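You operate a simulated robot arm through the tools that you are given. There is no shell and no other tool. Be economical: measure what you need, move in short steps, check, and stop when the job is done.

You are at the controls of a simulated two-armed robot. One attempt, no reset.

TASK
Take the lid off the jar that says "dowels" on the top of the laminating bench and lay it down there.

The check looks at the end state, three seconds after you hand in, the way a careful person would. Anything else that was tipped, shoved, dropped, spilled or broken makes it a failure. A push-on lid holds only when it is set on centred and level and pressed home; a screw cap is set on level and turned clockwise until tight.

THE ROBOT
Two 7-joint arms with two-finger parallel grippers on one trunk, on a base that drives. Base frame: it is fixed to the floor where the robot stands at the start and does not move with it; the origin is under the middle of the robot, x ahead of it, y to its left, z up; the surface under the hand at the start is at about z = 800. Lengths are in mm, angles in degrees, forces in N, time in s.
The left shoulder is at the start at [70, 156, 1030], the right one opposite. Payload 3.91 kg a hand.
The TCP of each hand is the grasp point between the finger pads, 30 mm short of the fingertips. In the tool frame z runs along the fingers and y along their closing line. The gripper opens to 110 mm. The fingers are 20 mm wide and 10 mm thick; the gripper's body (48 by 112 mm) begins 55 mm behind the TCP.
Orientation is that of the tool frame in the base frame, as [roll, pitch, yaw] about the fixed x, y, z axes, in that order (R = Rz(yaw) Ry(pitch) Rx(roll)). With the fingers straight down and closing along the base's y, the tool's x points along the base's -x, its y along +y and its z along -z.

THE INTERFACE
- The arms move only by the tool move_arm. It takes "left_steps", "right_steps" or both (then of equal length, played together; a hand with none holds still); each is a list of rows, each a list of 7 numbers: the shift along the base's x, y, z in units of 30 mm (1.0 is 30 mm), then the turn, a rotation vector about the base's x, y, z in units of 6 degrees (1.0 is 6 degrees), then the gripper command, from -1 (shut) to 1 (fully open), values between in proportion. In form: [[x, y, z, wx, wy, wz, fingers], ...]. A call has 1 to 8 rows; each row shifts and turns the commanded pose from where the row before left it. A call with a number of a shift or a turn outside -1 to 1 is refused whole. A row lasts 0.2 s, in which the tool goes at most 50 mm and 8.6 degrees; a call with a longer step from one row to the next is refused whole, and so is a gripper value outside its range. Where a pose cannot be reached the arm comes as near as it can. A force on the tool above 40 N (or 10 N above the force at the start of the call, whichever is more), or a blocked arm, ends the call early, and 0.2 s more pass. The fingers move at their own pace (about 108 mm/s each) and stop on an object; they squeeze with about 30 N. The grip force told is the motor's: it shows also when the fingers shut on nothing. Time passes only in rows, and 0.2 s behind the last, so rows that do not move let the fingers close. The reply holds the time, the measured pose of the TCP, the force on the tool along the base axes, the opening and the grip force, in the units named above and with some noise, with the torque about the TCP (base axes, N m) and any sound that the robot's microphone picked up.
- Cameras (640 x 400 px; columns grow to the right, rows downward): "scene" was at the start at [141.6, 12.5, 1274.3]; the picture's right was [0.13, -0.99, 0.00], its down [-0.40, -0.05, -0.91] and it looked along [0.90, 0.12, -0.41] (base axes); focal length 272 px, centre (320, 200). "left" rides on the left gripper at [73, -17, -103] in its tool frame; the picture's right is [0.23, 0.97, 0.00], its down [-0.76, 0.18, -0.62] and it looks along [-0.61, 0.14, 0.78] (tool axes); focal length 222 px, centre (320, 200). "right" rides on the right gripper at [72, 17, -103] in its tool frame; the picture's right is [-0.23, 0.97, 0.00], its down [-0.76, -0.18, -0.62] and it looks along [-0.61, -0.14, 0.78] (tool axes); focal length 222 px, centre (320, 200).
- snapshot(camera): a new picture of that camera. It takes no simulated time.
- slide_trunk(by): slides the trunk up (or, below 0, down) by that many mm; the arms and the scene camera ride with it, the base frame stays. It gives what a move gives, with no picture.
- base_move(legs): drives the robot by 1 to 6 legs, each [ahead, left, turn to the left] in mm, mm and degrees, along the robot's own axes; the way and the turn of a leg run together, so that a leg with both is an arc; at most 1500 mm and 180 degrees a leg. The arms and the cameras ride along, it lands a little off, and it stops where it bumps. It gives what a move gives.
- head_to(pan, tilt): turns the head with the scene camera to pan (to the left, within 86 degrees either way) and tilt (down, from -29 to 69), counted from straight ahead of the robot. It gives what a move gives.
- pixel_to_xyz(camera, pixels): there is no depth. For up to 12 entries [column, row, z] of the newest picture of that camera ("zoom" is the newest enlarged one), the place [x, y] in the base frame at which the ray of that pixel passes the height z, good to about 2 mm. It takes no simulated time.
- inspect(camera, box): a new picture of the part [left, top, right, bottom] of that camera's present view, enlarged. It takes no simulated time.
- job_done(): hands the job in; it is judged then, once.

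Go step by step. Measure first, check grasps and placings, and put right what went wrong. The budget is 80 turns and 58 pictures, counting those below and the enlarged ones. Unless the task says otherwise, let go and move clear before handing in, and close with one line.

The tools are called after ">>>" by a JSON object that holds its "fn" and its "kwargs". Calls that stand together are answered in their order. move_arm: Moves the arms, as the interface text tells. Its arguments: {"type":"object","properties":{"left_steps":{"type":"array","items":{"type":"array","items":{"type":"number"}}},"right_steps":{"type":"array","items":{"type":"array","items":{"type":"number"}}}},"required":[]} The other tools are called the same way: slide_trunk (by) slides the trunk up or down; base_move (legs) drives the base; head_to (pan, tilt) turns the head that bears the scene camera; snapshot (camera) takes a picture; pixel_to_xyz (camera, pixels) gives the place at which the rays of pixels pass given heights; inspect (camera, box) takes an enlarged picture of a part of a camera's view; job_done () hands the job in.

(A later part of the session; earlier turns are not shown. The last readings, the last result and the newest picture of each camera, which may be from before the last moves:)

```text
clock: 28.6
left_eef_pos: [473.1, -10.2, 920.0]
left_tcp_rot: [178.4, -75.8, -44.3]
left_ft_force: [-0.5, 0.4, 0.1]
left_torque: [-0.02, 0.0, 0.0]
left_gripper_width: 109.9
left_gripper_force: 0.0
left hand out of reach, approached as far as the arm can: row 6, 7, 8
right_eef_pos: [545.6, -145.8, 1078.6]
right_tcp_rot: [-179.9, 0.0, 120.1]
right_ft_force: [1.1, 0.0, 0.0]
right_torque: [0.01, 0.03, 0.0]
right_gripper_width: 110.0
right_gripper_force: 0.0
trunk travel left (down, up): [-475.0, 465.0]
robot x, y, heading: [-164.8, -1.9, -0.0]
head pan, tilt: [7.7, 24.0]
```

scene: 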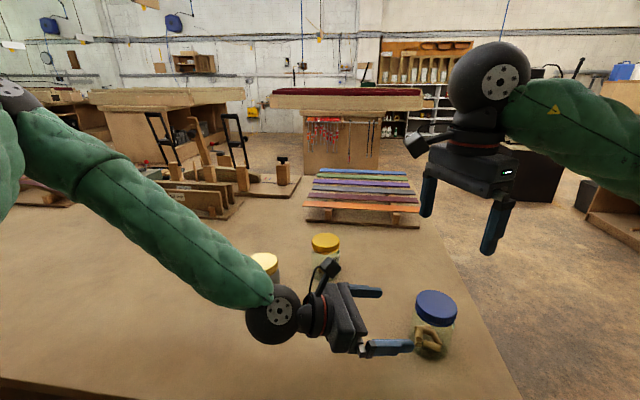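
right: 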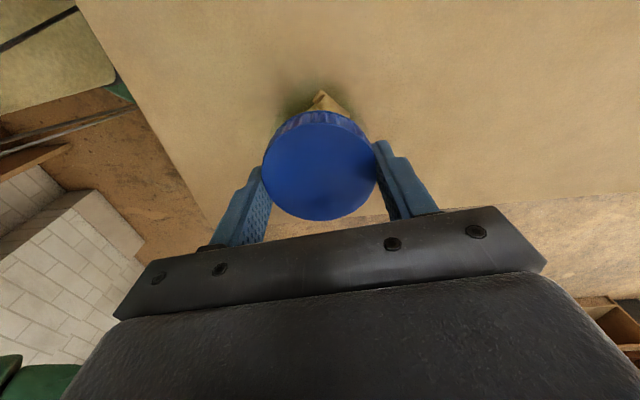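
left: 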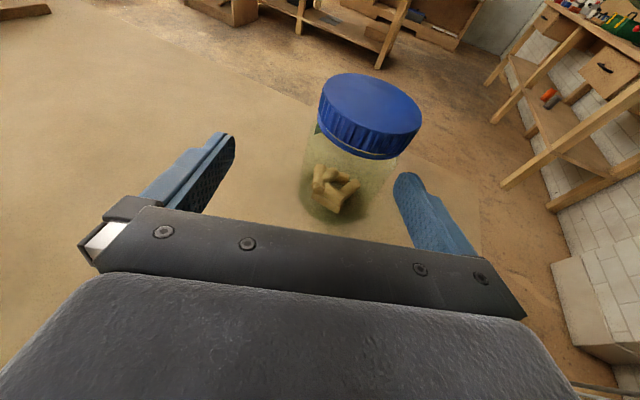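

The left wrist seems to hit a limit when it gets inward of the left shoulder. I'll raise the left hand, then shift the base 120 mm right so the jar is in front of both arms.

>>> {"fn": "move_arm", "kwargs": {"left_steps": [[-0.5, 0.8, 0.8, 0, 0, 0, 1], [-0.5, 0.8, 0.8, 0, 0, 0, 1], [-0.2, 0.4, 1, 0, 0, 0, 1], [0, 0, 0.8, 0, 0, 0, 1]]}}

>>> {"fn": "base_move", "kwargs": {"legs": [[0, -120, 0]]}}

>>> {"fn": "snapshot", "kwargs": {"camera": "scene"}}

```text
clock: 29.6
left_eef_pos: [437.1, 45.5, 1021.6]
left_tcp_rot: [179.5, -75.0, -44.7]
left_ft_force: [0.3, -0.8, 0.4]
left_torque: [0.01, 0.01, -0.01]
left_gripper_width: 110.0
left_gripper_force: 0.1
right_eef_pos: [543.2, -146.1, 1078.5]
right_tcp_rot: [-180.0, 0.0, 120.0]
right_ft_force: [0.6, 0.0, -0.4]
right_torque: [-0.02, -0.01, -0.01]
right_gripper_width: 110.1
right_gripper_force: 0.0
trunk travel left (down, up): [-475.0, 465.0]
robot x, y, heading: [-167.5, -3.3, 0.1]
head pan, tilt: [7.7, 24.0]
```

```text
clock: 30.9
left_eef_pos: [436.7, -77.3, 1021.9]
left_tcp_rot: [179.7, -75.0, -45.1]
left_ft_force: [-0.4, 0.1, -0.4]
left_torque: [0.02, -0.02, 0.03]
left_gripper_width: 110.2
left_gripper_force: 0.0
right_eef_pos: [543.6, -270.5, 1079.7]
right_tcp_rot: [179.9, -0.1, 119.8]
right_ft_force: [0.4, 0.2, 0.4]
right_torque: [0.08, 0.0, -0.01]
right_gripper_width: 109.8
right_gripper_force: 0.1
trunk travel left (down, up): [-475.0, 465.0]
robot x, y, heading: [-167.6, -119.4, -0.3]
head pan, tilt: [7.7, 24.0]
```

```text
22 pictures are left
```

scene: 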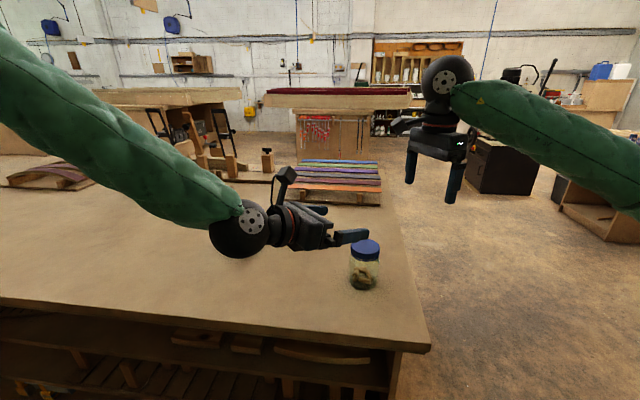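

Left is at (437,-77,1022). I'll lower it to the pre-grasp pose (461,-69,840).

>>> {"fn": "move_arm", "kwargs": {"left_steps": [[0.1, 0.03, -0.87, 0, 0, 0, 1], [0.1, 0.03, -0.87, 0, 0, 0, 1], [0.1, 0.03, -0.87, 0, 0, 0, 1], [0.1, 0.03, -0.87, 0, 0, 0, 1], [0.1, 0.03, -0.87, 0, 0, 0, 1], [0.1, 0.03, -0.87, 0, 0, 0, 1], [0.2, 0.08, -0.85, 0, 0, 0, 1], [0, 0, 0, 0, 0, 0, 1]]}}

>>> {"fn": "snapshot", "kwargs": {"camera": "left"}}

```text
clock: 32.7
left_eef_pos: [462.1, -70.6, 839.5]
left_tcp_rot: [179.7, -75.0, -45.1]
left_ft_force: [0.8, -0.2, 0.0]
left_torque: [0.0, 0.0, 0.03]
left_gripper_width: 109.9
left_gripper_force: 0.0
right_eef_pos: [542.1, -268.0, 1079.0]
right_tcp_rot: [180.0, 0.0, 119.8]
right_ft_force: [0.5, -0.1, 0.6]
right_torque: [-0.03, -0.02, 0.0]
right_gripper_width: 110.0
right_gripper_force: 0.1
trunk travel left (down, up): [-475.0, 465.0]
robot x, y, heading: [-169.4, -120.1, -0.2]
head pan, tilt: [7.7, 24.0]
```

```text
21 pictures are left
```

left: 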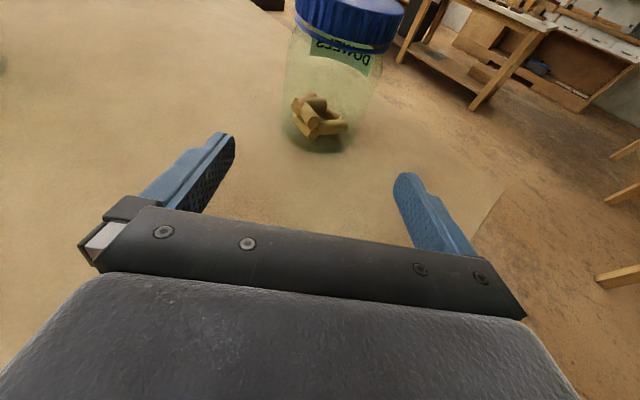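

>>> {"fn": "pixel_to_xyz", "kwargs": {"camera": "left", "pixels": [[318, 133, 800], [283, 124, 800], [355, 135, 800], [318, 153, 800], [225, 150, 832], [405, 190, 832]]}}

```text
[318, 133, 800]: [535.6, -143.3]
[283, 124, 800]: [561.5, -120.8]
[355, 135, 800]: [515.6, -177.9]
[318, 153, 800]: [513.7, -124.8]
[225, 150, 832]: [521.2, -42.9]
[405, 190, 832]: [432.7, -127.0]
```

The jar base centre is about (538,-147), right on the hand's line. I'll advance in stages, first 40 mm.

>>> {"fn": "move_arm", "kwargs": {"left_steps": [[0.467, -0.463, 0, 0, 0, 0, 1], [0.467, -0.463, 0, 0, 0, 0, 1], [0, 0, 0, 0, 0, 0, 1]]}}

```text
clock: 33.5
left_eef_pos: [488.9, -97.3, 838.9]
left_tcp_rot: [179.5, -74.9, -44.7]
left_ft_force: [0.0, -0.3, 0.2]
left_torque: [-0.01, 0.04, -0.01]
left_gripper_width: 110.0
left_gripper_force: 0.0
right_eef_pos: [543.1, -268.6, 1078.4]
right_tcp_rot: [-179.9, 0.0, 119.8]
right_ft_force: [-0.6, 0.0, 0.1]
right_torque: [0.03, 0.04, 0.0]
right_gripper_width: 110.1
right_gripper_force: 0.2
trunk travel left (down, up): [-475.0, 465.0]
robot x, y, heading: [-164.3, -118.5, -0.3]
head pan, tilt: [7.7, 24.0]
```

No reach warning. I'll advance the remaining 59 mm.

>>> {"fn": "move_arm", "kwargs": {"left_steps": [[0.467, -0.463, 0, 0, 0, 0, 1], [0.467, -0.463, 0, 0, 0, 0, 1], [0.467, -0.463, 0, 0, 0, 0, 1], [0, 0, 0, 0, 0, 0, 1]]}}

>>> {"fn": "inspect", "kwargs": {"camera": "scene", "box": [270, 190, 430, 300]}}

>>> {"fn": "snapshot", "kwargs": {"camera": "left"}}

```text
clock: 34.5
left_eef_pos: [531.7, -133.3, 844.3]
left_tcp_rot: [179.4, -75.0, -44.7]
left_ft_force: [0.0, -0.1, 0.0]
left_torque: [-0.04, 0.0, 0.01]
left_gripper_width: 110.1
left_gripper_force: 0.0
left hand out of reach, approached as far as the arm can: row 3
right_eef_pos: [543.4, -268.4, 1078.3]
right_tcp_rot: [180.0, -0.1, 119.8]
right_ft_force: [-0.3, -0.4, 0.4]
right_torque: [0.03, -0.03, -0.01]
right_gripper_width: 110.0
right_gripper_force: 0.0
trunk travel left (down, up): [-475.0, 465.0]
robot x, y, heading: [-170.2, -121.6, -0.2]
head pan, tilt: [7.7, 24.0]
```

```text
3.64 times, centred on (350, 245) of scene
```

zoom: 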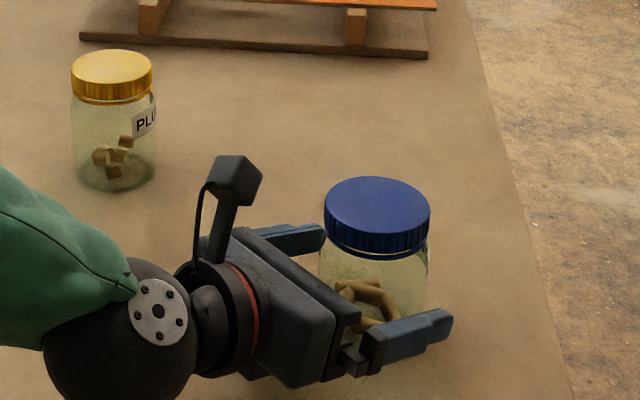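

```text
19 pictures are left
```

left: 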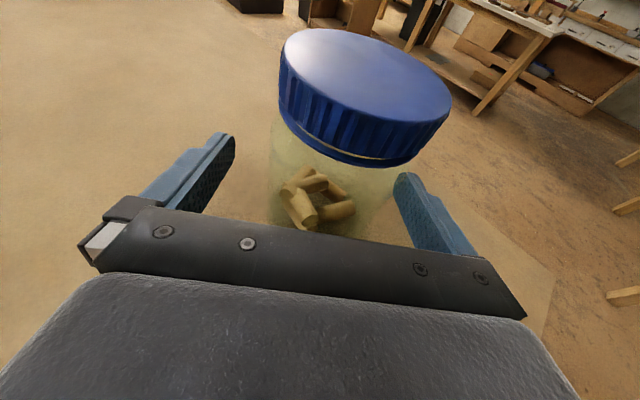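

The hand is in, slightly short, and the jar sits about 5 mm to one side. Shifting -7 mm in x centres it (lateral offset about 0), then I'll close.

>>> {"fn": "move_arm", "kwargs": {"left_steps": [[-0.23, 0, 0, 0, 0, 0, 1], [0, 0, 0, 0, 0, 0, 1]]}}

>>> {"fn": "snapshot", "kwargs": {"camera": "left"}}

```text
clock: 35.1
left_eef_pos: [524.0, -132.1, 843.1]
left_tcp_rot: [179.5, -75.0, -44.9]
left_ft_force: [-0.2, 0.9, -0.9]
left_torque: [0.02, 0.0, 0.0]
left_gripper_width: 110.2
left_gripper_force: 0.0
right_eef_pos: [543.5, -268.1, 1078.1]
right_tcp_rot: [-180.0, 0.0, 119.8]
right_ft_force: [-0.1, 0.1, -0.5]
right_torque: [-0.01, 0.01, 0.0]
right_gripper_width: 110.0
right_gripper_force: 0.0
trunk travel left (down, up): [-475.0, 465.0]
robot x, y, heading: [-165.7, -118.7, -0.0]
head pan, tilt: [7.7, 24.0]
```

```text
18 pictures are left
```

left: 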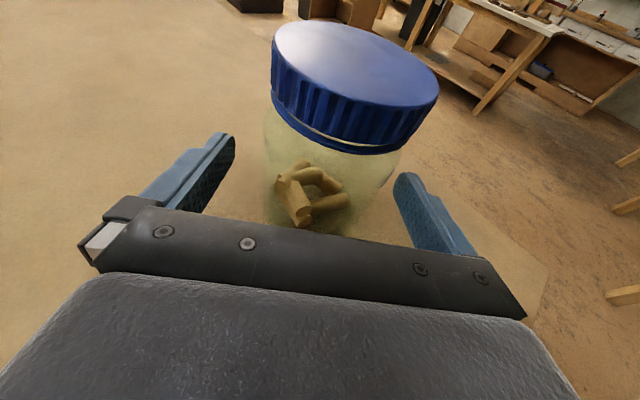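

The jar is centred between the pads (edges about 263 and 393). Closing.

>>> {"fn": "move_arm", "kwargs": {"left_steps": [[0, 0, 0, 0, 0, 0, 0.6], [0, 0, 0, 0, 0, 0, 0.35], [0, 0, 0, 0, 0, 0, 0.25], [0, 0, 0, 0, 0, 0, 0.2], [0, 0, 0, 0, 0, 0, -1], [0, 0, 0, 0, 0, 0, -1]]}}

>>> {"fn": "inspect", "kwargs": {"camera": "scene", "box": [270, 190, 430, 300]}}

```text
clock: 36.5
left_eef_pos: [523.4, -131.1, 843.7]
left_tcp_rot: [179.5, -75.0, -44.7]
left_ft_force: [0.7, -0.3, -0.1]
left_torque: [0.06, -0.04, -0.01]
left_gripper_width: 70.7
left_gripper_force: 30.1
right_eef_pos: [542.9, -268.0, 1079.0]
right_tcp_rot: [180.0, 0.1, 119.8]
right_ft_force: [-1.1, 0.7, 0.0]
right_torque: [0.01, 0.02, -0.03]
right_gripper_width: 110.4
right_gripper_force: 0.1
trunk travel left (down, up): [-475.0, 465.0]
robot x, y, heading: [-168.1, -122.3, -0.3]
head pan, tilt: [7.7, 24.0]
```

```text
3.64 times, centred on (350, 245) of scene
```

zoom: 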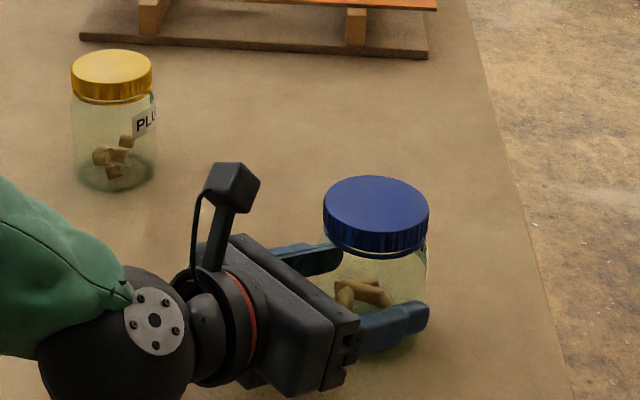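

The jar is held (70.7 mm, 30 N) and upright. I'll measure the lid centre, then bring the right hand over.

>>> {"fn": "pixel_to_xyz", "kwargs": {"camera": "zoom", "pixels": [[376, 212, 892], [376, 212, 888], [323, 212, 892], [430, 212, 892]]}}

>>> {"fn": "move_arm", "kwargs": {"right_steps": [[0, 0.5, 0, 0, 0, -1, 1], [0, 0.5, 0, 0, 0, -1, 1], [0, 0.5, 0, 0, 0, -1, 1], [0, 0.5, 0, 0, 0, -1, 1], [0, 0.5, -0.8, 0, 0, -1, 1], [0, 0.5, -1, 0, 0, -1, 1], [0, 0.5, -1, 0, 0, 0, 1], [-0.1, 0.5, -0.8, 0, 0, 0, 1]]}}

>>> {"fn": "snapshot", "kwargs": {"camera": "right"}}

```text
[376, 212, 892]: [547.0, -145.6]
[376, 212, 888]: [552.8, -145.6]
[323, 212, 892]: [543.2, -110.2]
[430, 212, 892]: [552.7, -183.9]
```

```text
clock: 38.3
left_eef_pos: [525.0, -131.3, 842.8]
left_tcp_rot: [179.5, -75.0, -44.8]
left_ft_force: [0.7, 1.1, 0.3]
left_torque: [0.07, -0.07, 0.03]
left_gripper_width: 70.8
left_gripper_force: 29.9
right_eef_pos: [540.6, -148.3, 970.2]
right_tcp_rot: [-180.0, 0.0, 83.9]
right_ft_force: [-0.2, 0.5, 0.0]
right_torque: [-0.02, -0.03, 0.03]
right_gripper_width: 109.9
right_gripper_force: 0.0
trunk travel left (down, up): [-475.0, 465.0]
robot x, y, heading: [-165.3, -119.7, -0.4]
head pan, tilt: [7.7, 24.0]
```

```text
16 pictures are left
```

right: 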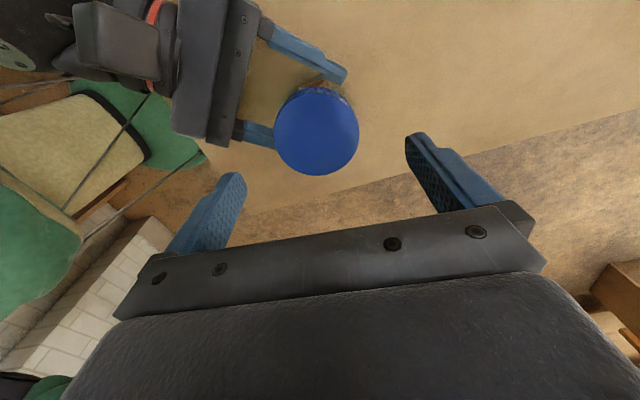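

The lid is at (317,131), so the hand is within 3 mm of centre. Correcting and descending to TCP z 913, the height that gripped only the lid before.

>>> {"fn": "move_arm", "kwargs": {"right_steps": [[-0.08, 0.06, -0.5, 0, 0, 0, 1], [0, 0, -0.5, 0, 0, 0, 1], [0, 0, -0.5, 0, 0, 0, 1], [0, 0, -0.37, 0, 0, 0, 1], [0, 0, 0, 0, 0, 0, 1]]}}

>>> {"fn": "snapshot", "kwargs": {"camera": "right"}}

```text
clock: 39.5
left_eef_pos: [524.2, -131.6, 843.3]
left_tcp_rot: [179.5, -75.1, -44.9]
left_ft_force: [-0.7, 0.2, 0.6]
left_torque: [0.01, -0.06, 0.01]
left_gripper_width: 70.8
left_gripper_force: 29.7
right_eef_pos: [537.9, -146.8, 913.7]
right_tcp_rot: [179.9, -0.1, 83.8]
right_ft_force: [0.4, 0.0, -0.1]
right_torque: [-0.01, 0.01, -0.06]
right_gripper_width: 110.1
right_gripper_force: 0.1
trunk travel left (down, up): [-475.0, 465.0]
robot x, y, heading: [-166.9, -122.5, -0.2]
head pan, tilt: [7.7, 24.0]
```

```text
15 pictures are left
```

right: 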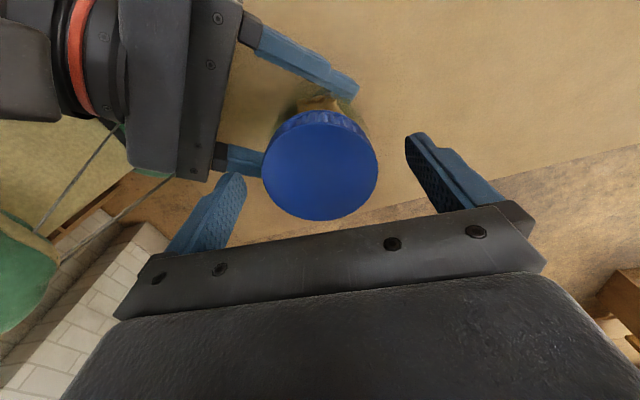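

Centred (320,166). Closing, then a first 12° counterclockwise twist.

>>> {"fn": "move_arm", "kwargs": {"right_steps": [[0, 0, 0, 0, 0, 0, 0.3], [0, 0, 0, 0, 0, 0, -1], [0, 0, 0, 0, 0, 0, -1], [0, 0, 0, 0, 0, 0, -1]]}}

>>> {"fn": "move_arm", "kwargs": {"right_steps": [[0, 0, 0, 0, 0, 0.5, -1], [0, 0, 0, 0, 0, 0.5, -1], [0, 0, 0, 0, 0, 0.5, -1], [0, 0, 0, 0, 0, 0.5, -1]]}}

```text
clock: 40.5
left_eef_pos: [524.3, -131.1, 842.7]
left_tcp_rot: [179.5, -75.0, -44.7]
left_ft_force: [-3.3, 1.1, 1.3]
left_torque: [0.05, -0.3, -0.07]
left_gripper_width: 70.7
left_gripper_force: 30.0
right_eef_pos: [538.0, -145.9, 913.0]
right_tcp_rot: [179.9, 0.0, 83.8]
right_ft_force: [3.5, -0.2, -0.1]
right_torque: [0.01, -0.07, 0.03]
right_gripper_width: 66.9
right_gripper_force: 30.5
trunk travel left (down, up): [-475.0, 465.0]
robot x, y, heading: [-168.7, -121.9, -0.0]
head pan, tilt: [7.7, 24.0]
```

```text
clock: 41.5
left_eef_pos: [524.3, -131.9, 842.4]
left_tcp_rot: [179.6, -74.9, -45.0]
left_ft_force: [-11.5, 6.0, 5.4]
left_torque: [-0.28, -0.69, -0.07]
left_gripper_width: 70.6
left_gripper_force: 29.8
right_eef_pos: [538.4, -147.6, 913.5]
right_tcp_rot: [-180.0, 0.0, 95.8]
right_ft_force: [12.2, -5.8, -7.0]
right_torque: [-0.11, -0.26, 0.01]
right_gripper_width: 66.6
right_gripper_force: 29.8
trunk travel left (down, up): [-475.0, 465.0]
robot x, y, heading: [-168.7, -117.1, -0.4]
head pan, tilt: [7.7, 24.0]
```

Forces are now reacting through both hands (right Fx 12, Fz -7). I'll look at how the lid, jar and fingers moved.

>>> {"fn": "snapshot", "kwargs": {"camera": "right"}}

>>> {"fn": "inspect", "kwargs": {"camera": "scene", "box": [310, 200, 400, 290]}}

```text
14 pictures are left
```

right: 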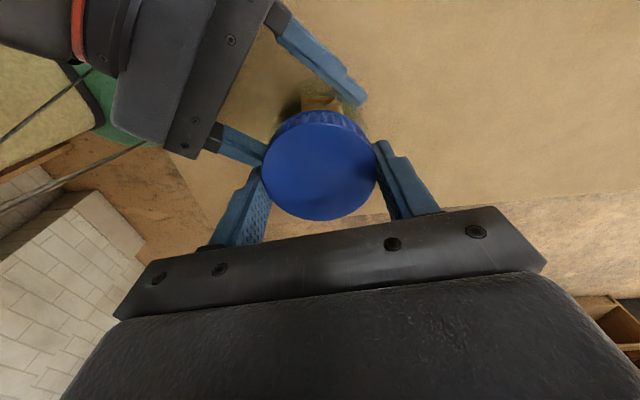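

```text
4.44 times, centred on (355, 245) of scene
```

zoom: 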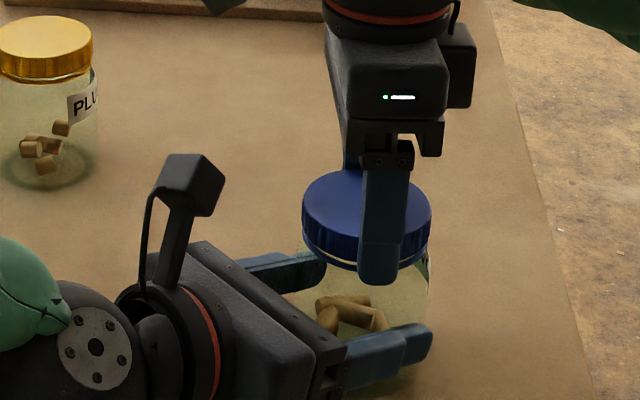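

The jar stays put while the hand turns. I'll continue 24°, easing the side load (+1.2 mm x, -0.6 mm y).

>>> {"fn": "move_arm", "kwargs": {"right_steps": [[0.02, -0.01, -0.01, 0, 0, 0.75, -1], [0.02, -0.01, 0, 0, 0, 0.75, -1], [0, 0, 0, 0, 0, 0.75, -1], [0, 0, 0, 0, 0, 0.75, -1], [0, 0, 0, 0, 0, 1, -1]]}}

>>> {"fn": "inspect", "kwargs": {"camera": "scene", "box": [310, 200, 400, 290]}}

```text
clock: 42.7
left_eef_pos: [524.0, -131.7, 843.0]
left_tcp_rot: [179.5, -75.0, -44.9]
left_ft_force: [-10.6, 3.5, 4.2]
left_torque: [-0.13, -0.86, -0.12]
left_gripper_width: 71.1
left_gripper_force: 29.7
right_eef_pos: [538.8, -147.6, 914.8]
right_tcp_rot: [-179.9, 0.0, 119.8]
right_ft_force: [12.2, -4.0, -2.7]
right_torque: [-0.13, -0.16, 0.03]
right_gripper_width: 66.7
right_gripper_force: 29.8
trunk travel left (down, up): [-475.0, 465.0]
robot x, y, heading: [-168.6, -121.3, -0.6]
head pan, tilt: [7.7, 24.0]
```

```text
4.44 times, centred on (355, 245) of scene
```

zoom: 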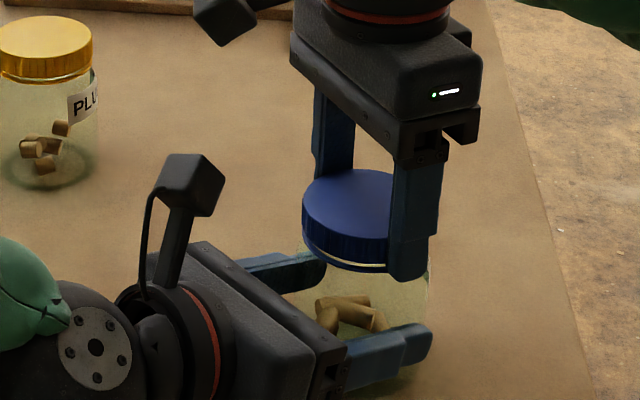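

The jar and dowels stay still while the lid turns. I'll continue 48° and then 42°.

>>> {"fn": "move_arm", "kwargs": {"right_steps": [[0.01, 0, 0.002, 0, 0, 1, -1], [0.01, 0, 0.002, 0, 0, 1, -1], [0.01, 0, 0.002, 0, 0, 1, -1], [0, 0, 0.002, 0, 0, 1, -1], [0, 0, 0.002, 0, 0, 1, -1], [0, 0, 0.002, 0, 0, 1, -1], [0, 0, 0.002, 0, 0, 1, -1], [0, 0, 0.002, 0, 0, 1, -1]]}}

>>> {"fn": "move_arm", "kwargs": {"right_steps": [[0, 0, 0.002, 0, 0, 1, -1], [0, 0, 0.002, 0, 0, 1, -1], [0, 0, 0.002, 0, 0, 1, -1], [0, 0, 0.002, 0, 0, 1, -1], [0, 0, 0.002, 0, 0, 1, -1], [0, 0, 0.002, 0, 0, 1, -1], [0, 0, 0.002, 0, 0, 1, -1]]}}

>>> {"fn": "inspect", "kwargs": {"camera": "scene", "box": [310, 200, 400, 290]}}

```text
clock: 44.5
left_eef_pos: [524.2, -131.5, 842.9]
left_tcp_rot: [179.5, -75.0, -44.9]
left_ft_force: [-4.0, -18.5, -0.2]
left_torque: [0.82, -0.18, -0.27]
left_gripper_width: 70.8
left_gripper_force: 30.1
right_eef_pos: [538.9, -145.5, 915.0]
right_tcp_rot: [179.9, -0.1, 168.0]
right_ft_force: [4.1, 18.5, -1.9]
right_torque: [0.52, -0.08, -0.04]
right_gripper_width: 66.4
right_gripper_force: 30.1
trunk travel left (down, up): [-475.0, 465.0]
robot x, y, heading: [-167.6, -117.4, -0.3]
head pan, tilt: [7.7, 24.0]
```

```text
clock: 46.1
left_eef_pos: [524.4, -131.9, 843.2]
left_tcp_rot: [179.5, -75.0, -44.9]
left_ft_force: [-3.9, -26.7, 2.3]
left_torque: [1.07, -0.22, -0.35]
left_gripper_width: 70.9
left_gripper_force: 29.4
right_eef_pos: [539.2, -145.9, 916.1]
right_tcp_rot: [180.0, 0.0, -150.2]
right_ft_force: [2.9, 25.3, -5.0]
right_torque: [0.86, -0.03, -0.05]
right_gripper_width: 66.7
right_gripper_force: 29.8
trunk travel left (down, up): [-475.0, 465.0]
robot x, y, heading: [-170.4, -121.6, -0.2]
head pan, tilt: [7.7, 24.0]
```

```text
4.44 times, centred on (355, 245) of scene
```

zoom: 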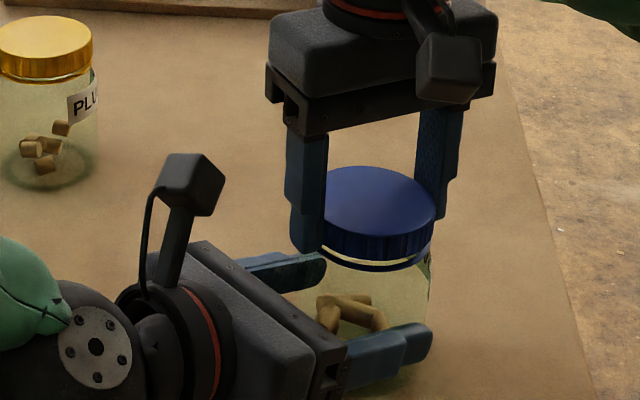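

The gap between the lid and its ring has widened, so it is unscrewing. Side force Fy is 25 N, so I'll shift +2.5 mm in y to relieve it and turn a further 36° if the wrist allows.

>>> {"fn": "move_arm", "kwargs": {"right_steps": [[0.02, 0.05, 0.002, 0, 0, 0, -1], [0, 0.03, 0.002, 0, 0, 0.5, -1], [0, 0, 0.002, 0, 0, 1, -1], [0, 0, 0.002, 0, 0, 1, -1], [0, 0, 0.002, 0, 0, 1, -1], [0, 0, 0.002, 0, 0, 1, -1], [0, 0, 0.002, 0, 0, 1, -1], [0, 0, 0.002, 0, 0, 0.5, -1]]}}

```text
clock: 47.9
left_eef_pos: [524.0, -131.6, 843.3]
left_tcp_rot: [179.4, -75.1, -44.6]
left_ft_force: [1.5, 23.7, 3.2]
left_torque: [-0.94, 0.0, 0.33]
left_gripper_width: 71.2
left_gripper_force: 30.0
right_eef_pos: [539.8, -144.2, 916.1]
right_tcp_rot: [-180.0, -0.2, -114.2]
right_ft_force: [-0.5, -22.3, -4.0]
right_torque: [-0.75, 0.02, -0.01]
right_gripper_width: 66.6
right_gripper_force: 30.0
trunk travel left (down, up): [-475.0, 465.0]
robot x, y, heading: [-167.4, -117.7, -0.3]
head pan, tilt: [7.7, 24.0]
```

That overshot: Fy is now -22. I'll take back about 1.2 mm and do a small 1.5 mm lift test.

>>> {"fn": "move_arm", "kwargs": {"right_steps": [[0, -0.04, 0, 0, 0, 0, -1], [0, 0, 0.025, 0, 0, 0, -1], [0, 0, 0.025, 0, 0, 0, -1]]}}

>>> {"fn": "inspect", "kwargs": {"camera": "scene", "box": [310, 200, 400, 290]}}

```text
clock: 48.7
left_eef_pos: [524.6, -132.1, 843.7]
left_tcp_rot: [179.6, -75.1, -45.0]
left_ft_force: [0.1, 16.9, 11.0]
left_torque: [-0.95, -0.15, 0.23]
left_gripper_width: 70.6
left_gripper_force: 30.6
right_eef_pos: [539.7, -143.9, 918.1]
right_tcp_rot: [179.9, 0.0, -114.2]
right_ft_force: [0.3, -16.2, -13.7]
right_torque: [-0.46, -0.05, 0.03]
right_gripper_width: 66.5
right_gripper_force: 30.1
trunk travel left (down, up): [-475.0, 465.0]
robot x, y, heading: [-169.8, -124.1, -0.2]
head pan, tilt: [7.7, 24.0]
```

```text
4.44 times, centred on (355, 245) of scene
```

zoom: 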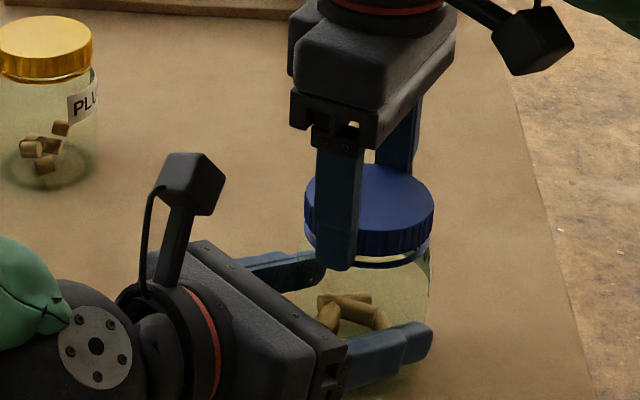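

Still threaded (Fz -13.7). I'll ease off, release, raise 30 mm, wind the hand back clockwise 162° and regrip.

>>> {"fn": "move_arm", "kwargs": {"right_steps": [[0, -0.02, -0.04, 0, 0, 0, -1], [0, 0, 0, 0, 0, 0, 0.6], [0, 0, 0, 0, 0, 0, 1], [0, 0, 1, 0, 0, 0, 1], [0, 0, 0, 0, 0, -1, 1], [0, 0, 0, 0, 0, -1, 1], [0, 0, 0, 0, 0, -1, 1], [0, 0, 0, 0, 0, -1, 1]]}}

>>> {"fn": "move_arm", "kwargs": {"right_steps": [[0, 0, 0, 0, 0, -1, 1], [0, 0, 0, 0, 0, -1, 1], [0, 0, 0, 0, 0, -1, 1], [0, 0, 0, 0, 0, -1, 1], [0, 0, 0, 0, 0, -1, 1], [0, 0, 0, 0, 0, -1, 1], [0, 0, 0, 0, 0, -1, 1], [0, 0, 0, 0, 0, -1, 1]]}}

>>> {"fn": "move_arm", "kwargs": {"right_steps": [[0, 0, 0, 0, 0, -1, 1], [0, 0, 0, 0, 0, -1, 1], [0, 0, 0, 0, 0, -1, 1], [0, 0, 0, 0, 0, -1, 1], [0, 0, 0, 0, 0, -1, 1], [0, 0, 0, 0, 0, -1, 1], [0, 0, 0, 0, 0, -1, 1], [0, 0, 0, 0, 0, -1, 1]]}}

>>> {"fn": "move_arm", "kwargs": {"right_steps": [[0, 0, 0, 0, 0, -1, 1], [0, 0, 0, 0, 0, -1, 1], [0, 0, 0, 0, 0, -1, 1], [0, 0, 0, 0, 0, -1, 1], [0, 0, 0, 0, 0, -1, 1], [0, 0, 0, 0, 0, -1, 1], [0, 0, 0, 0, 0, -1, 1], [0, 0, 0, 0, 0, 0, 1]]}}

>>> {"fn": "snapshot", "kwargs": {"camera": "right"}}

```text
clock: 50.5
left_eef_pos: [524.9, -131.8, 843.5]
left_tcp_rot: [179.4, -75.1, -44.8]
left_ft_force: [-0.2, 0.0, 1.1]
left_torque: [0.05, 0.03, -0.01]
left_gripper_width: 71.1
left_gripper_force: 29.7
right_eef_pos: [540.0, -146.5, 945.8]
right_tcp_rot: [-180.0, -0.1, -138.3]
right_ft_force: [0.5, -0.1, -0.2]
right_torque: [0.0, -0.03, -0.03]
right_gripper_width: 109.8
right_gripper_force: 0.0
trunk travel left (down, up): [-475.0, 465.0]
robot x, y, heading: [-167.9, -121.1, -0.2]
head pan, tilt: [7.7, 24.0]
```

```text
clock: 52.3
left_eef_pos: [524.8, -131.2, 842.6]
left_tcp_rot: [179.5, -74.9, -44.8]
left_ft_force: [-1.1, -0.9, 0.3]
left_torque: [0.01, -0.02, -0.01]
left_gripper_width: 70.9
left_gripper_force: 29.7
right_eef_pos: [541.2, -147.4, 947.3]
right_tcp_rot: [-180.0, 0.0, 173.7]
right_ft_force: [-0.1, 0.5, 0.4]
right_torque: [-0.03, -0.01, 0.0]
right_gripper_width: 110.0
right_gripper_force: 0.1
trunk travel left (down, up): [-475.0, 465.0]
robot x, y, heading: [-163.9, -121.1, -0.1]
head pan, tilt: [7.7, 24.0]
```

```text
clock: 54.1
left_eef_pos: [523.2, -130.8, 843.3]
left_tcp_rot: [179.3, -74.9, -44.9]
left_ft_force: [0.7, -0.2, 0.2]
left_torque: [0.02, 0.02, 0.03]
left_gripper_width: 71.0
left_gripper_force: 29.7
right_eef_pos: [541.5, -145.7, 947.3]
right_tcp_rot: [-180.0, 0.0, 125.7]
right_ft_force: [-0.2, 0.1, 0.8]
right_torque: [0.02, 0.01, -0.01]
right_gripper_width: 110.3
right_gripper_force: 0.0
trunk travel left (down, up): [-475.0, 465.0]
robot x, y, heading: [-165.3, -115.2, -0.2]
head pan, tilt: [7.7, 24.0]
```

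```text
clock: 55.9
left_eef_pos: [524.2, -131.9, 842.2]
left_tcp_rot: [179.5, -75.0, -44.8]
left_ft_force: [1.0, 0.3, 0.3]
left_torque: [-0.02, 0.01, -0.04]
left_gripper_width: 70.6
left_gripper_force: 29.5
right_eef_pos: [541.6, -146.8, 947.0]
right_tcp_rot: [-180.0, 0.1, 83.8]
right_ft_force: [-0.6, -1.1, -0.1]
right_torque: [-0.03, 0.02, -0.02]
right_gripper_width: 110.0
right_gripper_force: 0.1
trunk travel left (down, up): [-475.0, 465.0]
robot x, y, heading: [-169.3, -121.2, -0.4]
head pan, tilt: [7.7, 24.0]
```

```text
9 pictures are left
```

right: 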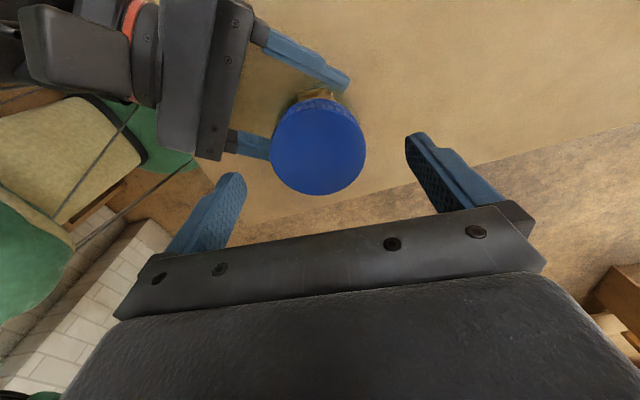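

Centred (318,147). Lowering 30 mm, regripping and turning again.

>>> {"fn": "move_arm", "kwargs": {"right_steps": [[-0.03, 0.02, -0.5, 0, 0, 0, 1], [0, 0, -0.5, 0, 0, 0, 1], [0, 0, 0, 0, 0, 0, 0.3], [0, 0, 0, 0, 0, 0, -1], [0, 0, 0, 0, 0, 0, -1], [0, 0, 0, 0, 0, 0, -1]]}}

>>> {"fn": "move_arm", "kwargs": {"right_steps": [[0, 0, 0.002, 0, 0, 1, -1], [0, 0, 0.002, 0, 0, 1, -1], [0, 0, 0.002, 0, 0, 1, -1], [0, 0, 0.002, 0, 0, 1, -1], [0, 0, 0.002, 0, 0, 1, -1], [0, 0, 0.002, 0, 0, 1, -1], [0, 0, 0.002, 0, 0, 1, -1], [0, 0, 0.002, 0, 0, 1, -1]]}}

```text
clock: 57.3
left_eef_pos: [525.3, -131.9, 843.2]
left_tcp_rot: [179.4, -75.0, -44.8]
left_ft_force: [6.3, -3.0, -1.4]
left_torque: [0.14, 0.36, 0.06]
left_gripper_width: 70.9
left_gripper_force: 30.4
right_eef_pos: [539.4, -144.7, 917.6]
right_tcp_rot: [180.0, 0.0, 83.8]
right_ft_force: [-6.2, 2.6, 0.2]
right_torque: [0.06, 0.14, -0.02]
right_gripper_width: 66.1
right_gripper_force: 29.4
trunk travel left (down, up): [-475.0, 465.0]
robot x, y, heading: [-168.6, -119.9, -0.3]
head pan, tilt: [7.7, 24.0]
```

```text
clock: 59.1
left_eef_pos: [525.5, -130.6, 843.9]
left_tcp_rot: [179.5, -75.0, -44.8]
left_ft_force: [9.3, 8.1, 0.3]
left_torque: [-0.62, 0.55, 0.26]
left_gripper_width: 70.9
left_gripper_force: 30.0
right_eef_pos: [538.9, -145.2, 916.9]
right_tcp_rot: [-179.9, -0.1, 131.8]
right_ft_force: [-8.8, -7.5, -1.0]
right_torque: [-0.02, 0.11, -0.02]
right_gripper_width: 66.0
right_gripper_force: 30.4
trunk travel left (down, up): [-475.0, 465.0]
robot x, y, heading: [-165.9, -120.3, -0.2]
head pan, tilt: [7.7, 24.0]
```

Forces are modest. Relieving slightly (-0.4 mm in both) and turning 48° twice more.

>>> {"fn": "move_arm", "kwargs": {"right_steps": [[-0.013, -0.013, 0.002, 0, 0, 1, -1], [0, 0, 0.002, 0, 0, 1, -1], [0, 0, 0.002, 0, 0, 1, -1], [0, 0, 0.002, 0, 0, 1, -1], [0, 0, 0.002, 0, 0, 1, -1], [0, 0, 0.002, 0, 0, 1, -1], [0, 0, 0.002, 0, 0, 1, -1], [0, 0, 0.002, 0, 0, 1, -1]]}}

>>> {"fn": "move_arm", "kwargs": {"right_steps": [[0, 0, 0.002, 0, 0, 1, -1], [0, 0, 0.002, 0, 0, 1, -1], [0, 0, 0.002, 0, 0, 1, -1], [0, 0, 0.002, 0, 0, 1, -1], [0, 0, 0.002, 0, 0, 1, -1], [0, 0, 0.002, 0, 0, 1, -1], [0, 0, 0.002, 0, 0, 1, -1], [0, 0, 0.002, 0, 0, 1, -1]]}}

```text
clock: 60.9
left_eef_pos: [523.7, -130.8, 842.7]
left_tcp_rot: [179.4, -75.0, -44.9]
left_ft_force: [0.4, 0.9, -0.4]
left_torque: [0.04, 0.05, 0.0]
left_gripper_width: 71.0
left_gripper_force: 29.9
right_eef_pos: [539.6, -146.7, 918.5]
right_tcp_rot: [-180.0, 0.0, 179.9]
right_ft_force: [-0.5, -0.6, 0.0]
right_torque: [-0.01, 0.02, 0.02]
right_gripper_width: 66.0
right_gripper_force: 30.1
trunk travel left (down, up): [-475.0, 465.0]
robot x, y, heading: [-169.4, -118.9, -0.2]
head pan, tilt: [7.7, 24.0]
```

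```text
clock: 62.7
left_eef_pos: [525.1, -130.7, 843.2]
left_tcp_rot: [179.5, -75.1, -44.7]
left_ft_force: [-1.3, 0.0, 0.2]
left_torque: [0.02, -0.06, 0.0]
left_gripper_width: 70.8
left_gripper_force: 30.1
right_eef_pos: [538.3, -146.5, 919.7]
right_tcp_rot: [-180.0, 0.0, -132.2]
right_ft_force: [2.0, -0.2, -0.3]
right_torque: [-0.01, -0.04, -0.05]
right_gripper_width: 66.0
right_gripper_force: 29.7
trunk travel left (down, up): [-475.0, 465.0]
robot x, y, heading: [-170.0, -122.3, -0.3]
head pan, tilt: [7.7, 24.0]
```

Coupling forces have vanished (all about 0), so the lid seems free. Lifting 6 mm gently while watching Fz.

>>> {"fn": "move_arm", "kwargs": {"right_steps": [[0, 0, 0.05, 0, 0, 0, -1], [0, 0, 0.05, 0, 0, 0, -1], [0, 0, 0.1, 0, 0, 0, -1]]}}

>>> {"fn": "inspect", "kwargs": {"camera": "scene", "box": [310, 200, 400, 290]}}

```text
clock: 63.5
left_eef_pos: [524.4, -131.6, 843.9]
left_tcp_rot: [179.6, -75.1, -45.0]
left_ft_force: [-6.3, -5.8, 3.5]
left_torque: [0.42, -0.58, -0.25]
left_gripper_width: 70.8
left_gripper_force: 30.0
right_eef_pos: [537.2, -147.4, 925.5]
right_tcp_rot: [179.9, 0.1, -132.2]
right_ft_force: [6.3, 6.1, -7.4]
right_torque: [0.05, -0.01, 0.04]
right_gripper_width: 66.1
right_gripper_force: 30.1
trunk travel left (down, up): [-475.0, 465.0]
robot x, y, heading: [-165.1, -120.0, -0.4]
head pan, tilt: [7.7, 24.0]
```

```text
4.44 times, centred on (355, 245) of scene
```

zoom: 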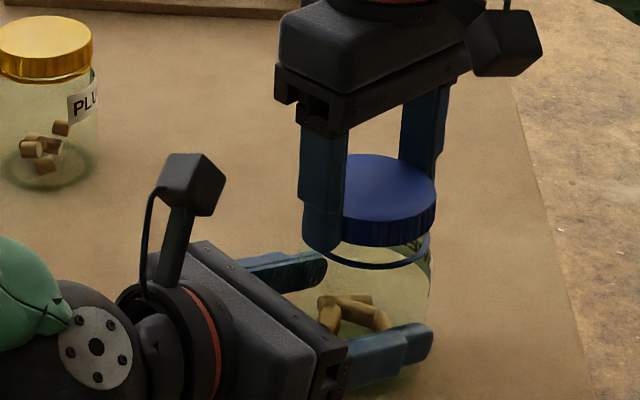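

The lid has parted from the ring, with only light rubbing. I'll continue lifting, 12 mm then clear.

>>> {"fn": "move_arm", "kwargs": {"right_steps": [[0.01, 0.01, 0.1, 0, 0, 0, -1], [0, 0, 0.15, 0, 0, 0, -1], [0, 0, 0.2, 0, 0, 0, -1], [0, 0, 0, 0, 0, 0, -1]]}}

```text
clock: 64.5
left_eef_pos: [524.1, -132.5, 842.9]
left_tcp_rot: [179.4, -75.0, -44.8]
left_ft_force: [-0.8, 0.7, 0.3]
left_torque: [0.0, 0.01, 0.03]
left_gripper_width: 70.9
left_gripper_force: 30.1
right_eef_pos: [538.9, -146.6, 937.6]
right_tcp_rot: [-180.0, -0.1, -132.2]
right_ft_force: [-0.3, -0.5, -0.5]
right_torque: [-0.02, -0.01, 0.04]
right_gripper_width: 66.0
right_gripper_force: 30.3
trunk travel left (down, up): [-475.0, 465.0]
robot x, y, heading: [-165.7, -120.9, -0.2]
head pan, tilt: [7.7, 24.0]
```

The lid is off and free. I'll check the bench edge and rack around a set-down spot near (655,-135), and raise the lid.

>>> {"fn": "pixel_to_xyz", "kwargs": {"camera": "scene", "pixels": [[405, 250, 800], [398, 222, 800], [413, 290, 800], [380, 206, 800], [330, 203, 800]]}}

>>> {"fn": "move_arm", "kwargs": {"right_steps": [[0, 0, 0.8, 0, 0, 0, -1], [0, 0, 0.8, 0, 0, 0, -1], [0.5, 0, 0, 0, 0, 0, -1], [0.8, 0.1, 0, 0, 0, 0, -1], [0.8, 0.1, 0, 0, 0, 0, -1], [0.8, 0.1, 0, 0, 0, 0, -1], [0.8, 0.1, 0, 0, 0, 0, -1], [0.2, 0, 0, 0, 0, 0, -1]]}}

>>> {"fn": "snapshot", "kwargs": {"camera": "scene"}}

```text
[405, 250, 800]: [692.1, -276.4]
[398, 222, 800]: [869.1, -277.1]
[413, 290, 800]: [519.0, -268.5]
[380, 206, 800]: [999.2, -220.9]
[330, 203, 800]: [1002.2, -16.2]
```

```text
clock: 66.3
left_eef_pos: [524.6, -132.6, 842.8]
left_tcp_rot: [179.4, -75.0, -44.9]
left_ft_force: [-0.5, 0.1, 0.5]
left_torque: [0.04, 0.06, 0.02]
left_gripper_width: 70.9
left_gripper_force: 30.0
right_eef_pos: [656.7, -134.0, 988.1]
right_tcp_rot: [-180.0, 0.1, -132.1]
right_ft_force: [-0.5, -1.0, 0.3]
right_torque: [-0.01, 0.0, -0.02]
right_gripper_width: 66.0
right_gripper_force: 30.2
trunk travel left (down, up): [-475.0, 465.0]
robot x, y, heading: [-166.2, -121.1, 0.0]
head pan, tilt: [7.7, 24.0]
```

```text
7 pictures are left
```

scene: 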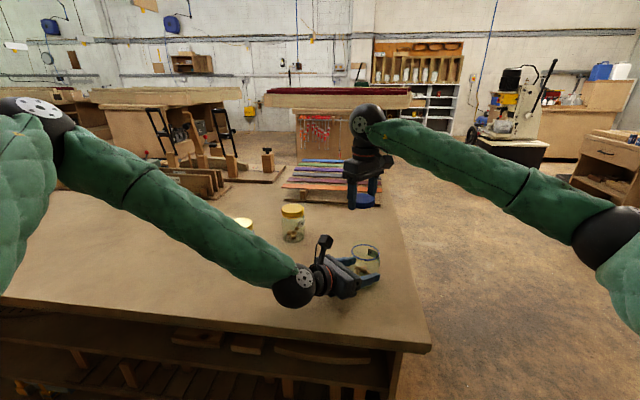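

Lid held level at (657,-134) over clear bench, and the jar stands open. Lowering to z about 848 first.

>>> {"fn": "move_arm", "kwargs": {"right_steps": [[0, 0, -0.9, 0, 0, 0, -1], [0, 0, -0.9, 0, 0, 0, -1], [0, 0, -0.9, 0, 0, 0, -1], [0, 0, -0.9, 0, 0, 0, -1], [0, 0, -0.7, 0, 0, 0, -1], [0, 0, -0.3, 0, 0, 0, -1], [0, 0, 0, 0, 0, 0, -1]]}}

>>> {"fn": "move_arm", "kwargs": {"right_steps": [[0, 0, -0.07, 0, 0, 0, -1], [0, 0, -0.07, 0, 0, 0, -1], [0, 0, 0, 0, 0, 0, -1]]}}

```text
clock: 67.9
left_eef_pos: [525.9, -131.6, 843.1]
left_tcp_rot: [179.4, -75.1, -44.8]
left_ft_force: [0.8, -0.3, 0.2]
left_torque: [-0.01, 0.02, -0.02]
left_gripper_width: 70.9
left_gripper_force: 30.1
right_eef_pos: [655.0, -135.0, 850.3]
right_tcp_rot: [180.0, 0.0, -132.1]
right_ft_force: [-0.3, -0.7, -1.2]
right_torque: [0.0, -0.02, 0.02]
right_gripper_width: 65.9
right_gripper_force: 30.3
trunk travel left (down, up): [-475.0, 465.0]
robot x, y, heading: [-166.7, -117.8, -0.3]
head pan, tilt: [7.7, 24.0]
```

```text
clock: 68.7
left_eef_pos: [525.1, -131.9, 843.6]
left_tcp_rot: [179.4, -75.1, -44.8]
left_ft_force: [0.3, 0.2, -0.1]
left_torque: [0.01, 0.05, 0.0]
left_gripper_width: 70.5
left_gripper_force: 30.0
right_eef_pos: [654.9, -134.2, 845.9]
right_tcp_rot: [-180.0, 0.0, -132.3]
right_ft_force: [0.4, -0.2, -0.8]
right_torque: [0.02, -0.02, -0.02]
right_gripper_width: 65.9
right_gripper_force: 30.1
trunk travel left (down, up): [-475.0, 465.0]
robot x, y, heading: [-169.4, -121.7, -0.5]
head pan, tilt: [7.7, 24.0]
```

No contact yet at 846. Continuing down in 2 mm steps.

>>> {"fn": "move_arm", "kwargs": {"right_steps": [[0, 0, -0.07, 0, 0, 0, -1], [0, 0, -0.07, 0, 0, 0, -1], [0, 0, 0, 0, 0, 0, -1]]}}

>>> {"fn": "move_arm", "kwargs": {"right_steps": [[0, 0, -0.05, 0, 0, 0, -1], [0, 0, -0.05, 0, 0, 0, -1], [0, 0, 0, 0, 0, 0, -1]]}}

```text
clock: 69.5
left_eef_pos: [526.0, -131.8, 843.2]
left_tcp_rot: [179.4, -74.9, -44.8]
left_ft_force: [1.3, -0.1, 0.4]
left_torque: [0.02, 0.05, 0.02]
left_gripper_width: 70.6
left_gripper_force: 30.2
right_eef_pos: [655.4, -133.6, 840.1]
right_tcp_rot: [180.0, 0.0, -132.2]
right_ft_force: [0.0, 0.3, 0.0]
right_torque: [-0.02, -0.01, 0.03]
right_gripper_width: 65.9
right_gripper_force: 30.1
trunk travel left (down, up): [-475.0, 465.0]
robot x, y, heading: [-168.6, -120.0, -0.4]
head pan, tilt: [7.7, 24.0]
```

```text
clock: 70.3
left_eef_pos: [525.3, -131.7, 843.0]
left_tcp_rot: [179.5, -75.0, -44.9]
left_ft_force: [0.7, 0.0, -0.2]
left_torque: [0.04, 0.0, 0.0]
left_gripper_width: 70.8
left_gripper_force: 29.9
right_eef_pos: [656.4, -133.3, 835.7]
right_tcp_rot: [-180.0, 0.0, -132.2]
right_ft_force: [0.3, -0.6, -1.1]
right_torque: [-0.02, 0.01, -0.02]
right_gripper_width: 66.0
right_gripper_force: 29.8
trunk travel left (down, up): [-475.0, 465.0]
robot x, y, heading: [-167.5, -120.1, -0.0]
head pan, tilt: [7.7, 24.0]
```

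>>> {"fn": "move_arm", "kwargs": {"right_steps": [[0, 0, -0.05, 0, 0, 0, -1], [0, 0, -0.05, 0, 0, 0, -1], [0, 0, 0, 0, 0, 0, -1]]}}

>>> {"fn": "inspect", "kwargs": {"camera": "scene", "box": [320, 190, 420, 290]}}

```text
clock: 71.1
left_eef_pos: [525.5, -131.7, 842.6]
left_tcp_rot: [179.4, -75.0, -44.8]
left_ft_force: [0.0, 0.3, 0.8]
left_torque: [0.01, 0.02, 0.04]
left_gripper_width: 70.8
left_gripper_force: 29.8
right_eef_pos: [656.4, -135.2, 834.7]
right_tcp_rot: [179.9, 0.0, -132.1]
right_ft_force: [0.2, -0.4, -0.7]
right_torque: [0.0, 0.0, 0.01]
right_gripper_width: 66.1
right_gripper_force: 30.0
trunk travel left (down, up): [-475.0, 465.0]
robot x, y, heading: [-167.6, -114.8, -0.1]
head pan, tilt: [7.7, 24.0]
```

```text
4.00 times, centred on (370, 240) of scene
```

zoom: 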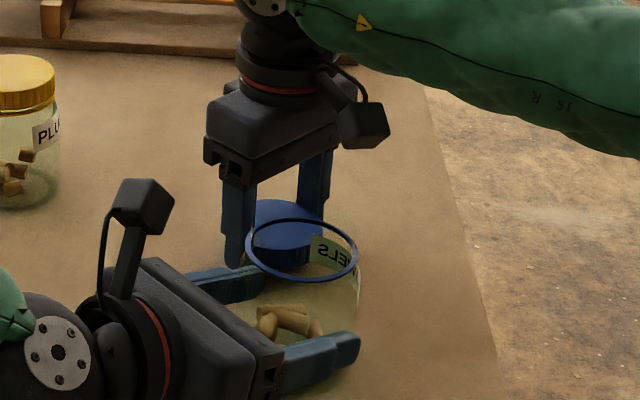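

The lid is just above the bench with no contact yet. I'll continue in 1 mm steps.

>>> {"fn": "move_arm", "kwargs": {"right_steps": [[0, 0, -0.035, 0, 0, 0, -1], [0, 0, 0, 0, 0, 0, -1]]}}

>>> {"fn": "move_arm", "kwargs": {"right_steps": [[0, 0, -0.035, 0, 0, 0, -1], [0, 0, 0, 0, 0, 0, -1]]}}

```text
clock: 71.7
left_eef_pos: [524.7, -132.3, 843.4]
left_tcp_rot: [179.3, -74.9, -44.9]
left_ft_force: [-0.7, -0.4, -0.2]
left_torque: [0.05, 0.06, 0.04]
left_gripper_width: 70.1
left_gripper_force: 29.5
right_eef_pos: [655.5, -133.1, 834.4]
right_tcp_rot: [-180.0, 0.0, -132.2]
right_ft_force: [0.3, -0.8, -0.4]
right_torque: [-0.01, 0.0, 0.0]
right_gripper_width: 65.9
right_gripper_force: 30.2
trunk travel left (down, up): [-475.0, 465.0]
robot x, y, heading: [-169.0, -118.3, -0.2]
head pan, tilt: [7.7, 24.0]
```

```text
clock: 72.3
left_eef_pos: [525.1, -130.8, 843.4]
left_tcp_rot: [179.4, -75.0, -44.9]
left_ft_force: [-0.5, 0.2, 0.6]
left_torque: [0.04, 0.04, -0.01]
left_gripper_width: 70.5
left_gripper_force: 30.5
right_eef_pos: [655.0, -134.8, 831.4]
right_tcp_rot: [-180.0, 0.1, -132.3]
right_ft_force: [-0.4, 0.7, 0.5]
right_torque: [-0.02, -0.02, 0.0]
right_gripper_width: 65.8
right_gripper_force: 30.2
trunk travel left (down, up): [-475.0, 465.0]
robot x, y, heading: [-166.8, -120.3, -0.0]
head pan, tilt: [7.7, 24.0]
```

>>> {"fn": "move_arm", "kwargs": {"right_steps": [[0, 0, -0.035, 0, 0, 0, -1], [0, 0, 0, 0, 0, 0, -1]]}}

>>> {"fn": "move_arm", "kwargs": {"right_steps": [[0, 0, -0.03, 0, 0, 0, -1], [0, 0, 0, 0, 0, 0, -1]]}}

```text
clock: 72.9
left_eef_pos: [525.1, -131.5, 844.3]
left_tcp_rot: [179.3, -74.9, -44.8]
left_ft_force: [-0.6, 0.9, 0.5]
left_torque: [0.03, -0.01, -0.02]
left_gripper_width: 70.8
left_gripper_force: 29.8
right_eef_pos: [656.7, -132.9, 831.5]
right_tcp_rot: [180.0, 0.0, -132.1]
right_ft_force: [-0.4, -1.1, -1.0]
right_torque: [0.0, 0.0, -0.03]
right_gripper_width: 65.8
right_gripper_force: 30.0
trunk travel left (down, up): [-475.0, 465.0]
robot x, y, heading: [-166.5, -119.7, -0.3]
head pan, tilt: [7.7, 24.0]
```

```text
clock: 73.5
left_eef_pos: [525.2, -131.2, 843.9]
left_tcp_rot: [179.5, -75.0, -44.8]
left_ft_force: [0.2, 0.0, -0.1]
left_torque: [0.02, 0.01, 0.01]
left_gripper_width: 70.8
left_gripper_force: 30.1
right_eef_pos: [655.5, -132.6, 829.3]
right_tcp_rot: [-180.0, 0.0, -132.2]
right_ft_force: [-0.2, 0.2, -0.4]
right_torque: [0.01, 0.0, 0.04]
right_gripper_width: 66.2
right_gripper_force: 30.1
trunk travel left (down, up): [-475.0, 465.0]
robot x, y, heading: [-164.2, -121.2, -0.2]
head pan, tilt: [7.7, 24.0]
```

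Still no contact at 829, so the bench must be a little below 800. Continuing in 1 mm steps.

>>> {"fn": "move_arm", "kwargs": {"right_steps": [[0, 0, -0.035, 0, 0, 0, -1], [0, 0, 0, 0, 0, 0, -1]]}}

>>> {"fn": "move_arm", "kwargs": {"right_steps": [[0, 0, -0.035, 0, 0, 0, -1], [0, 0, 0, 0, 0, 0, -1]]}}

>>> {"fn": "inspect", "kwargs": {"camera": "scene", "box": [340, 210, 400, 270]}}

```text
clock: 74.1
left_eef_pos: [524.3, -132.0, 842.5]
left_tcp_rot: [179.5, -75.1, -44.8]
left_ft_force: [-0.6, -0.1, 0.5]
left_torque: [0.06, 0.04, 0.02]
left_gripper_width: 70.7
left_gripper_force: 29.7
right_eef_pos: [656.1, -133.0, 830.7]
right_tcp_rot: [-180.0, 0.0, -132.1]
right_ft_force: [-2.4, 2.8, 6.7]
right_torque: [-0.08, 0.05, 0.12]
right_gripper_width: 65.8
right_gripper_force: 29.6
trunk travel left (down, up): [-475.0, 465.0]
robot x, y, heading: [-166.6, -123.0, -0.5]
head pan, tilt: [7.7, 24.0]
```

```text
clock: 74.7
left_eef_pos: [523.9, -131.3, 844.1]
left_tcp_rot: [179.7, -75.0, -45.0]
left_ft_force: [-0.3, 0.9, -0.1]
left_torque: [0.06, 0.02, 0.0]
left_gripper_width: 70.7
left_gripper_force: 30.4
right_eef_pos: [656.0, -133.5, 829.7]
right_tcp_rot: [-179.9, 0.0, -132.1]
right_ft_force: [-6.5, 4.8, 13.3]
right_torque: [0.17, 0.4, 0.02]
right_gripper_width: 65.9
right_gripper_force: 30.0
trunk travel left (down, up): [-475.0, 465.0]
robot x, y, heading: [-167.7, -121.3, -0.5]
head pan, tilt: [7.7, 24.0]
```

```text
6.67 times, centred on (370, 240) of scene
```

zoom: 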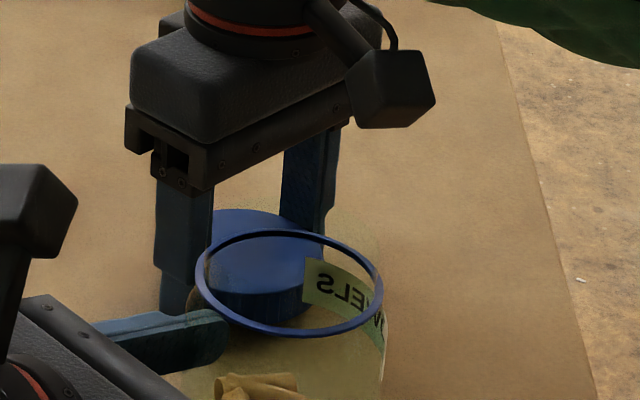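

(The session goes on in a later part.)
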